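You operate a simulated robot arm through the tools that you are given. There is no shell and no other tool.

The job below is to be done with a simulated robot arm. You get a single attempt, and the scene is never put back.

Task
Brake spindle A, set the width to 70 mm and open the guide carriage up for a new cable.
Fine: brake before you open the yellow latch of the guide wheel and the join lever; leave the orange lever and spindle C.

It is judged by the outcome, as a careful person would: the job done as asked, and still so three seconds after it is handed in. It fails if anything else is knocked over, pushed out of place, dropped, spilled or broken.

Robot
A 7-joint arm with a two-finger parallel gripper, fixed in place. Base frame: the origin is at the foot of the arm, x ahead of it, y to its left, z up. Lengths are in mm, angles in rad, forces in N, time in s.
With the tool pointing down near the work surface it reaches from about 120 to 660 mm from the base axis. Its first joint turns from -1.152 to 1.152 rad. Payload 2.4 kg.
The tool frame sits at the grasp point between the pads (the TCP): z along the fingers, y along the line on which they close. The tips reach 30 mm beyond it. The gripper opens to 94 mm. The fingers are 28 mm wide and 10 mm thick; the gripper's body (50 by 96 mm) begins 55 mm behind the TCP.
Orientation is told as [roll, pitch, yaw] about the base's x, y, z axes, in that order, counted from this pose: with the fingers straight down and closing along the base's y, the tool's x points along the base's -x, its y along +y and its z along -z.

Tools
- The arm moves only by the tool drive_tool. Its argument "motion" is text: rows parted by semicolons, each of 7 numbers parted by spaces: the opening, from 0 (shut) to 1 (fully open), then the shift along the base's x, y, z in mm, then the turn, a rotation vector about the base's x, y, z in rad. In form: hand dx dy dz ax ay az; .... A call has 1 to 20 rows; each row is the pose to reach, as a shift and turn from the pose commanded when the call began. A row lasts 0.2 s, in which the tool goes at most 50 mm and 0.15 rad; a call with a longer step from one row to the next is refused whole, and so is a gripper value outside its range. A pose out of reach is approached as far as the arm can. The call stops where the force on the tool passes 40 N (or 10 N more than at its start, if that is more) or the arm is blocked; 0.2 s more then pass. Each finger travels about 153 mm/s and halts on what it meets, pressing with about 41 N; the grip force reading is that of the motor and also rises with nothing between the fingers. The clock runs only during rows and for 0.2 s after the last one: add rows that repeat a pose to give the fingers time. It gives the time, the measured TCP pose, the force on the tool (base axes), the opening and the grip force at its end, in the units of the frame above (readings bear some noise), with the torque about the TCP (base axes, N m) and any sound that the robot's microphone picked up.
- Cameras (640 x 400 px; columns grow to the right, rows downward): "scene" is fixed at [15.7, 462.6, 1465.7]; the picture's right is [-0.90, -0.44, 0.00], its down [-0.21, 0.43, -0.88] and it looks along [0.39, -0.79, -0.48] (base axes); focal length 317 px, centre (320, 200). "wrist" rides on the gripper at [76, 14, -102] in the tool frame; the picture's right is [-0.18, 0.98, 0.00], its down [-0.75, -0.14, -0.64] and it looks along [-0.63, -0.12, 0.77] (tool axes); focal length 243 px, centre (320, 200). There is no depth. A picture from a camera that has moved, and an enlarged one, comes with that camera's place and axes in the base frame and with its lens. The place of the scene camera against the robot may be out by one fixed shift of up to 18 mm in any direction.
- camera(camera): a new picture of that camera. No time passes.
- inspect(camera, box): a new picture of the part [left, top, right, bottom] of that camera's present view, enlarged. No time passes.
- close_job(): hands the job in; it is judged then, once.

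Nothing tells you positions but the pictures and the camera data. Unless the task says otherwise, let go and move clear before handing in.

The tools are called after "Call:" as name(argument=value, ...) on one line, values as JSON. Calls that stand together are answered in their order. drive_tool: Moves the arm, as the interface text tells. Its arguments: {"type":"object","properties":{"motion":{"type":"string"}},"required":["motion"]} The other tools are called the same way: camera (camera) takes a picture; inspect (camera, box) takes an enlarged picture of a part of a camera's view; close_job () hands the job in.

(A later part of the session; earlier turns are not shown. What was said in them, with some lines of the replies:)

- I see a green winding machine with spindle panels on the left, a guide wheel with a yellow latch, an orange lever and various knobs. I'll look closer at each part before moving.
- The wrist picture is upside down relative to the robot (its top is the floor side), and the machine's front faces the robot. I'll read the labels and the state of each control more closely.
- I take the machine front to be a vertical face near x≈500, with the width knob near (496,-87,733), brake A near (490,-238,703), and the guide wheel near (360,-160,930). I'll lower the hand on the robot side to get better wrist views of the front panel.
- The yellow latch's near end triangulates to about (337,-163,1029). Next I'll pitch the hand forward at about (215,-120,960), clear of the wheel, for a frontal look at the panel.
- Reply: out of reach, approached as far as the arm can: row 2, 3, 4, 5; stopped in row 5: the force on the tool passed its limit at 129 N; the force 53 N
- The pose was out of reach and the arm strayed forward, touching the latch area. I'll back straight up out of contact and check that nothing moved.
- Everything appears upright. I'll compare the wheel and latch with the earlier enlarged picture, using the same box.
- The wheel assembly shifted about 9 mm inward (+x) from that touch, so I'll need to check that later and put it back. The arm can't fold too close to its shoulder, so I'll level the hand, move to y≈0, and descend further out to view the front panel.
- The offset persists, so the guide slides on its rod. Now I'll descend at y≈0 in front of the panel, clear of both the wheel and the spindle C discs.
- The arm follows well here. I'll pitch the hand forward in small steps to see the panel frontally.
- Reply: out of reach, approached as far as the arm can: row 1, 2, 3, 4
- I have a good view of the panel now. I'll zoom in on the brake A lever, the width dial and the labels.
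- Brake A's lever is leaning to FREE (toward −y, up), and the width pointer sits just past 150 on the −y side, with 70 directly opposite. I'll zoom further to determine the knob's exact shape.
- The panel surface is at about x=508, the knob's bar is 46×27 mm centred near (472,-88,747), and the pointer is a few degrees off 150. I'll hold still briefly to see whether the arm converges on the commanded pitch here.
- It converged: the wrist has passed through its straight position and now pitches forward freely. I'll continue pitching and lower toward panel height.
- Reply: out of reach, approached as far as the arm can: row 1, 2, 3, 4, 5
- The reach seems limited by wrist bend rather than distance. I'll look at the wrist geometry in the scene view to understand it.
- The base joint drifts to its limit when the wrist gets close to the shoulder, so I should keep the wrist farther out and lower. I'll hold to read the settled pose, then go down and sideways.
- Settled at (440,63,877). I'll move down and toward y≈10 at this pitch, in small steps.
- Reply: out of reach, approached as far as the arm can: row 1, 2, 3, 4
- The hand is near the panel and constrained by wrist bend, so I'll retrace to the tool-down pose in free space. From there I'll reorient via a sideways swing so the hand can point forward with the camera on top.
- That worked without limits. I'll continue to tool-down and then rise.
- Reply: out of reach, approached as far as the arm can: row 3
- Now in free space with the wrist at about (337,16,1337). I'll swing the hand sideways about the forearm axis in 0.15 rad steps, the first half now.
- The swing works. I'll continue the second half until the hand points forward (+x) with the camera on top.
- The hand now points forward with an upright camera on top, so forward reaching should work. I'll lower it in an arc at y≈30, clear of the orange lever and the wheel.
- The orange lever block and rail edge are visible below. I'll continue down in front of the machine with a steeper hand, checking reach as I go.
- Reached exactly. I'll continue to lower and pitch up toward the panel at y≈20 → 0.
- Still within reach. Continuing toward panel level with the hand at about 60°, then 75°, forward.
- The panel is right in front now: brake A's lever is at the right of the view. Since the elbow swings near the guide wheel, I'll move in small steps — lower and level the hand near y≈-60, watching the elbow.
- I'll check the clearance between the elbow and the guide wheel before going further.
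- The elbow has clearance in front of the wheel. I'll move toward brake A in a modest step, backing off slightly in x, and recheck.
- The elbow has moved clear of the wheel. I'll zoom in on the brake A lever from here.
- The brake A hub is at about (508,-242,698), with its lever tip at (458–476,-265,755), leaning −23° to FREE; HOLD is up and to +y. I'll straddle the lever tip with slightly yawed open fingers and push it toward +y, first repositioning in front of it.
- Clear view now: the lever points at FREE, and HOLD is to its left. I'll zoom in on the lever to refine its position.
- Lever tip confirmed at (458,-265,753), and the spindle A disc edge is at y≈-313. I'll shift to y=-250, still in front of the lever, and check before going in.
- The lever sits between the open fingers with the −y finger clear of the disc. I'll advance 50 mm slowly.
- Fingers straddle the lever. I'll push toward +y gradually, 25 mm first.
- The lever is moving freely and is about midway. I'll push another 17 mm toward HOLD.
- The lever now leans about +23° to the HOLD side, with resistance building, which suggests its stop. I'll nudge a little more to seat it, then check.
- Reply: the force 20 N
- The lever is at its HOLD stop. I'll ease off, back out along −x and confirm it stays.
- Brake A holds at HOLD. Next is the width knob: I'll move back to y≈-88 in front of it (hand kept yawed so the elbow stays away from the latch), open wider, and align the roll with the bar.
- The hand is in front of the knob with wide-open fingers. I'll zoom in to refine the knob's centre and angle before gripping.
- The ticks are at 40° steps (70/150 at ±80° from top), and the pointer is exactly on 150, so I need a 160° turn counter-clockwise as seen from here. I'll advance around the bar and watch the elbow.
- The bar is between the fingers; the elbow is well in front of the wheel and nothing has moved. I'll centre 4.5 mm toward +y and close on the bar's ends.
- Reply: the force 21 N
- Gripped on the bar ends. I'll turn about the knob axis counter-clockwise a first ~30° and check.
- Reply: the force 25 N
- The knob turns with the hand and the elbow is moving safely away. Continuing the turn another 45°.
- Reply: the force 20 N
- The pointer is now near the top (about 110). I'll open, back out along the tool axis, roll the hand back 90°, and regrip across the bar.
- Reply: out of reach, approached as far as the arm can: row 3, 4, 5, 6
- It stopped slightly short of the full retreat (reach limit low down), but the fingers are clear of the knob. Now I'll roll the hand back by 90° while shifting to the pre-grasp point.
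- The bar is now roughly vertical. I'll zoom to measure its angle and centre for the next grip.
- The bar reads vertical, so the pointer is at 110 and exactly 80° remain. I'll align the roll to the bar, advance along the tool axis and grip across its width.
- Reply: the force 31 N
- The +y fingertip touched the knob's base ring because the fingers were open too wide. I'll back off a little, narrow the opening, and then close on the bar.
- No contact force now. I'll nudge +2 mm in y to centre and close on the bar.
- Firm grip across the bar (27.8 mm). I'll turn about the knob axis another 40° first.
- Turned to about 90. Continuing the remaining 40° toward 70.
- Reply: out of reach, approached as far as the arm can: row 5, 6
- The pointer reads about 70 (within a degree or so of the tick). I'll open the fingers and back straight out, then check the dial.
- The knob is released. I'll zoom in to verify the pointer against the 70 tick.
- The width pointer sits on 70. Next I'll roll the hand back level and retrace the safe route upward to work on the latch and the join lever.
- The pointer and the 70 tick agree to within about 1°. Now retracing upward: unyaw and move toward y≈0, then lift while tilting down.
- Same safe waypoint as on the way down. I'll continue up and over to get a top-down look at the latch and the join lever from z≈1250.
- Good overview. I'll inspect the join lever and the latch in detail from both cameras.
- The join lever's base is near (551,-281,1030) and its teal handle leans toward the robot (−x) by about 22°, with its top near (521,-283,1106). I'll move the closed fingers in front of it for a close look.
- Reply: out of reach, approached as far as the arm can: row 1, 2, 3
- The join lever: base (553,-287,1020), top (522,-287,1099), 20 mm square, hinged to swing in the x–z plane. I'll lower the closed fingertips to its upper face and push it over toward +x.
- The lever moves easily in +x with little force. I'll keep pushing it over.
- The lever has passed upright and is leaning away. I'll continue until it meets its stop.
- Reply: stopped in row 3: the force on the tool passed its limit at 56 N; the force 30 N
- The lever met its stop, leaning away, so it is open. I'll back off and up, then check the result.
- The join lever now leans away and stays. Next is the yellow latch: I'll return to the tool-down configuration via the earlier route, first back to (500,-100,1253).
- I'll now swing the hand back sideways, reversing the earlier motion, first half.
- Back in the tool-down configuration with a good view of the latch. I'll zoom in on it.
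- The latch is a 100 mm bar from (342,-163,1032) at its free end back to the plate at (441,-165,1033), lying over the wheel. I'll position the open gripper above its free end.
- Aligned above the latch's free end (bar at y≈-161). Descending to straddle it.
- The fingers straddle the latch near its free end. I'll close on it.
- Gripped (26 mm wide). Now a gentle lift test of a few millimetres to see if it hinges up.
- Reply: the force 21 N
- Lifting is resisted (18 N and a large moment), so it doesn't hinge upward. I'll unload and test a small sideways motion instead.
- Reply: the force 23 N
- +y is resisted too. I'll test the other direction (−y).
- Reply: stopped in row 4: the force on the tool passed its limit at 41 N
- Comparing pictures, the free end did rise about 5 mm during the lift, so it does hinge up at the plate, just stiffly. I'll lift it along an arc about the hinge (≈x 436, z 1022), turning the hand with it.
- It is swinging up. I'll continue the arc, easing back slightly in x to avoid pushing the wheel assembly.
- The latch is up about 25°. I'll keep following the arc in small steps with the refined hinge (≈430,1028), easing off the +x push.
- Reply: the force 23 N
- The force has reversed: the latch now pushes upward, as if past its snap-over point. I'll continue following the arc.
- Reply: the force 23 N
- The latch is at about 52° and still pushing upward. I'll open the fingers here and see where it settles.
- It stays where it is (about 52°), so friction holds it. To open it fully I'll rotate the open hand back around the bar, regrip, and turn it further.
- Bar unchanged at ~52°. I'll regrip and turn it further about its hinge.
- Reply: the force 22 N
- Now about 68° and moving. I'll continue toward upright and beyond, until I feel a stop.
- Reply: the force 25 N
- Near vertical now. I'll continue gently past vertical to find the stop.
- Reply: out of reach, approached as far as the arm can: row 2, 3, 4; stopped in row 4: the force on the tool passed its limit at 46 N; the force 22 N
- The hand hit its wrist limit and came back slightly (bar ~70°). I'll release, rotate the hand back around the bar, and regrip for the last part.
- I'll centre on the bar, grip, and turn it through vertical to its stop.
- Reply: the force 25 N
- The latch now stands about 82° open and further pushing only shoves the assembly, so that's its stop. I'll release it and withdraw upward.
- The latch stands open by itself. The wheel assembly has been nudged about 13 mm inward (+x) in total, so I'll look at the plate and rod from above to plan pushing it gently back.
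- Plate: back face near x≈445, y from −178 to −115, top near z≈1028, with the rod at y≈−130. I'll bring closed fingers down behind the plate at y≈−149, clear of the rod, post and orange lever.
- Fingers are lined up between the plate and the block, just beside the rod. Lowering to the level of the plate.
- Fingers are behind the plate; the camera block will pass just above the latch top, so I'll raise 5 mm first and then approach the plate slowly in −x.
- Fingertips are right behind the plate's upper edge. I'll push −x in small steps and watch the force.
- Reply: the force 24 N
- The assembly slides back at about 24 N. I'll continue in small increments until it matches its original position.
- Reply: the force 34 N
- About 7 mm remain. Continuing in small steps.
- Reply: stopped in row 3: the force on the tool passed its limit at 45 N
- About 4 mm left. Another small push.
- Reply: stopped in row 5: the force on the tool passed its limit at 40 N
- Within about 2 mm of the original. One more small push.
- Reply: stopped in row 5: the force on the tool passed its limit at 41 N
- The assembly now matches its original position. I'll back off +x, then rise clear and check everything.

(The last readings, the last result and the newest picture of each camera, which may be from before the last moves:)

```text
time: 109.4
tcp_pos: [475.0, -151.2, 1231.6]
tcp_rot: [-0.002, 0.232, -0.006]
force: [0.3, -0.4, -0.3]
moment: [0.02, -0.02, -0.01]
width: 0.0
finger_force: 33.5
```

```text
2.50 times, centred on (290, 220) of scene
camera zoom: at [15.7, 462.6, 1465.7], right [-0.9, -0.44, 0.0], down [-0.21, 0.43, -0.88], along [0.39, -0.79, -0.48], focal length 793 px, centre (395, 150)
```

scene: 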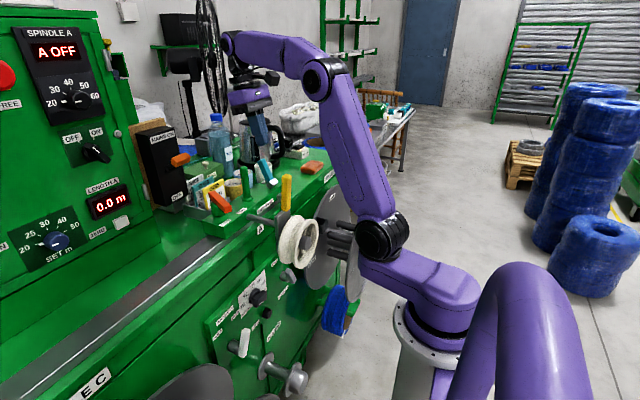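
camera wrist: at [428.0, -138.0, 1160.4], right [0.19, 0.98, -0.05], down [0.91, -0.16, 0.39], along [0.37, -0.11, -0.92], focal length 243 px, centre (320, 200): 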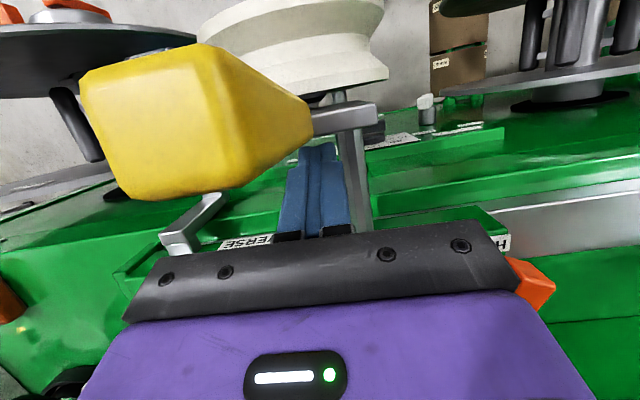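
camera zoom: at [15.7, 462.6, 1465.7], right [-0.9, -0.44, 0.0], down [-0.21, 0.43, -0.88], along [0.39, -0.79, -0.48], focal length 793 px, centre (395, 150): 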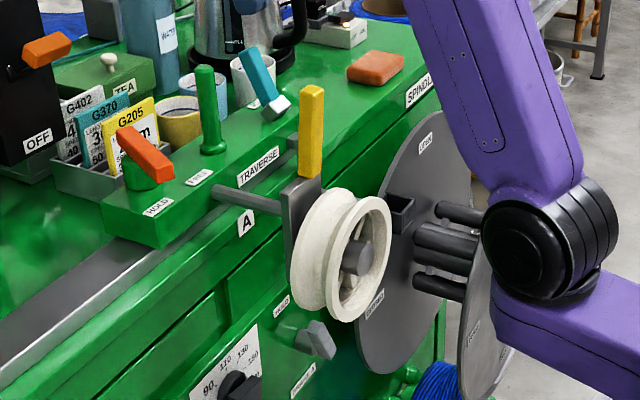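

The wheel assembly is back in place, and the latch and join lever are open. I'll verify the width knob, brake A and brake C once more from the scene camera.

Call:
inspect(camera="scene", box=[220, 250, 320, 350])

Call:
inspect(camera="scene", box=[235, 270, 285, 320])

Call:
inspect(camera="scene", box=[0, 0, 220, 140])

Call:
inspect(camera="scene", box=[240, 150, 320, 230])

```text
4.00 times, centred on (270, 300) of scene
camera zoom: at [15.7, 462.6, 1465.7], right [-0.9, -0.44, 0.0], down [-0.21, 0.43, -0.88], along [0.39, -0.79, -0.48], focal length 1268 px, centre (520, -200)
```

zoom: 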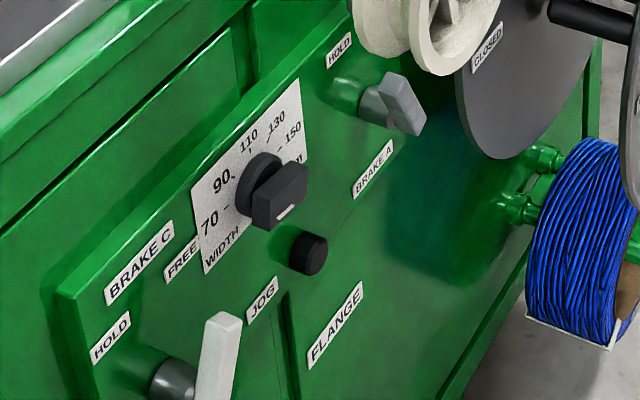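

```text
8.00 times, centred on (260, 295) of scene
camera zoom: at [15.7, 462.6, 1465.7], right [-0.9, -0.44, 0.0], down [-0.21, 0.43, -0.88], along [0.39, -0.79, -0.48], focal length 2536 px, centre (800, -560)
```

zoom: 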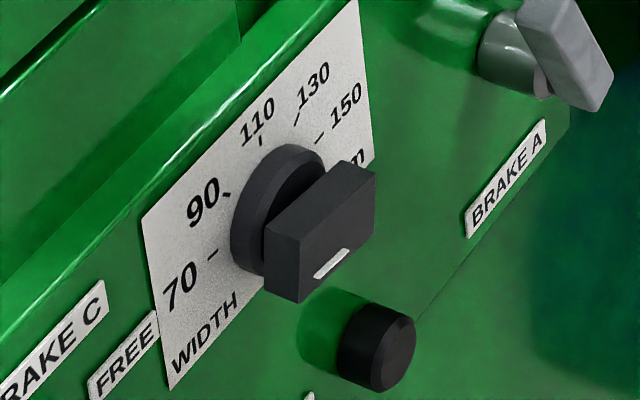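

```text
2.86 times, centred on (110, 70) of scene
camera zoom: at [15.7, 462.6, 1465.7], right [-0.9, -0.44, 0.0], down [-0.21, 0.43, -0.88], along [0.39, -0.79, -0.48], focal length 906 px, centre (920, 571)
```

zoom: 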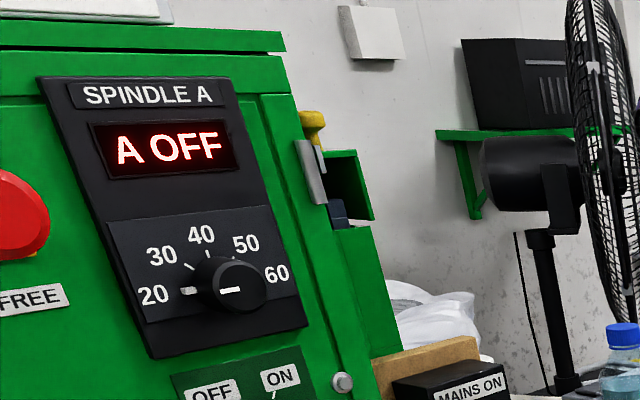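

```text
5.00 times, centred on (280, 190) of scene
camera zoom: at [15.7, 462.6, 1465.7], right [-0.9, -0.44, 0.0], down [-0.21, 0.43, -0.88], along [0.39, -0.79, -0.48], focal length 1585 px, centre (520, 250)
```

zoom: 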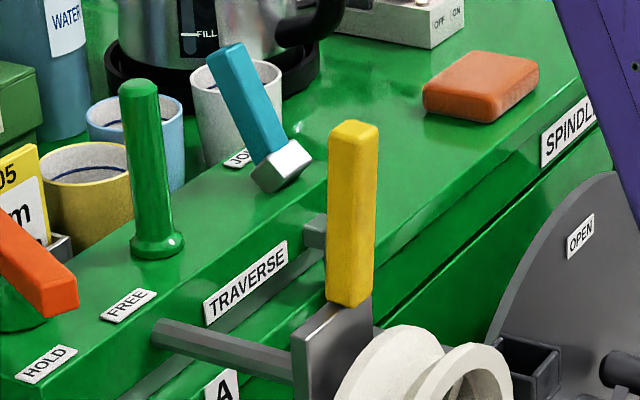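

All controls look right: brake A at HOLD, width on 70, latch and join lever open, and brake C, the orange lever and the rest untouched. I'll move the hand a bit further clear and confirm nothing drifts.

Call:
drive_tool(motion="0 -15 20 20 0 0 0; 0 -30 40 40 0 -0.08 0; 0 -45 60 60 0 -0.15 0; 0 -60 75 75 0 -0.23 0; 0 -60 75 75 0 -0.23 0; 0 -60 75 75 0 -0.23 0; 0 -60 75 75 0 -0.23 0; 0 -60 75 75 0 -0.23 0; 0 -60 75 75 0 -0.23 0; 0 -60 75 75 0 -0.23 0")

Call:
camera(camera="scene")

Call:
inspect(camera="scene", box=[180, 140, 400, 300])

```text
time: 111.6
tcp_pos: [415.4, -74.2, 1307.6]
tcp_rot: [-0.001, 0.001, -0.008]
force: [1.2, -2.1, 0.2]
moment: [-0.01, -0.01, 0.02]
width: 0.0
finger_force: 32.8
```

```text
taken
```

scene: 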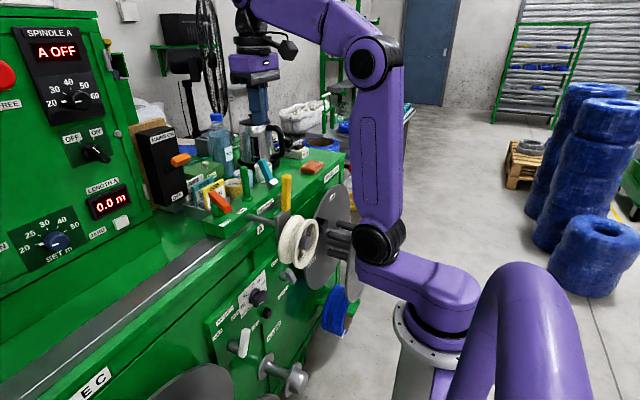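

```text
2.50 times, centred on (290, 220) of scene
camera zoom: at [15.7, 462.6, 1465.7], right [-0.9, -0.44, 0.0], down [-0.21, 0.43, -0.88], along [0.39, -0.79, -0.48], focal length 793 px, centre (395, 150)
```

zoom: 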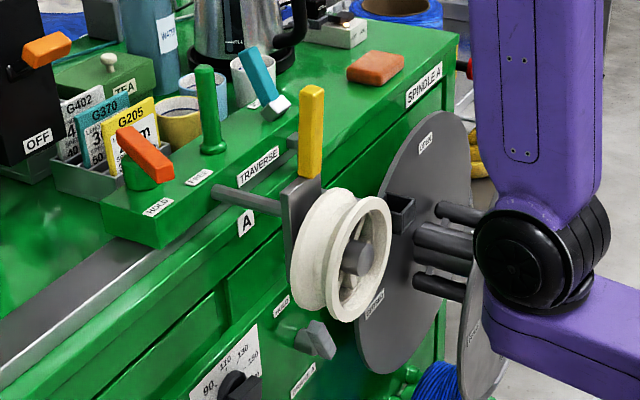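

Everything is stable: brake A was set to HOLD first, the width pointer is on 70, and the yellow latch stands open. The join lever is swung open, the orange lever and spindle C are untouched, and the arm is clear. I'm handing the job in.

Call:
close_job()

```text
The job is handed in.
```

The job is handed in. Brake A is on, the width is at 70 mm, and the guide carriage is open for a new cable. I don't have the judge's verdict.

- **Brake A:** I moved the lever to its HOLD stop first, before touching the latch or the join lever.
- **Width:** the knob went from 150 to 70. The pointer lines up with the 70 tick to within about 1°.
- **Join lever:** I pushed it over to its far stop. It has no open/closed marking, so I took "open" to be the side it wasn't on.
- **Yellow latch:** it stands up at about 85°, at its stop, and stays there by itself.
- **Left alone:** I didn't touch the orange lever or spindle C.

**Wheel knocked and pushed back:** early on, a move went out of reach and the hand hit the guide wheel at 129 N. That hit and the later work on the latch pushed the wheel about 13 mm in along its rod. I pushed it back, and in the scene camera picture it lines up with where it started. I saw no damage, but I only had pictures to check by.
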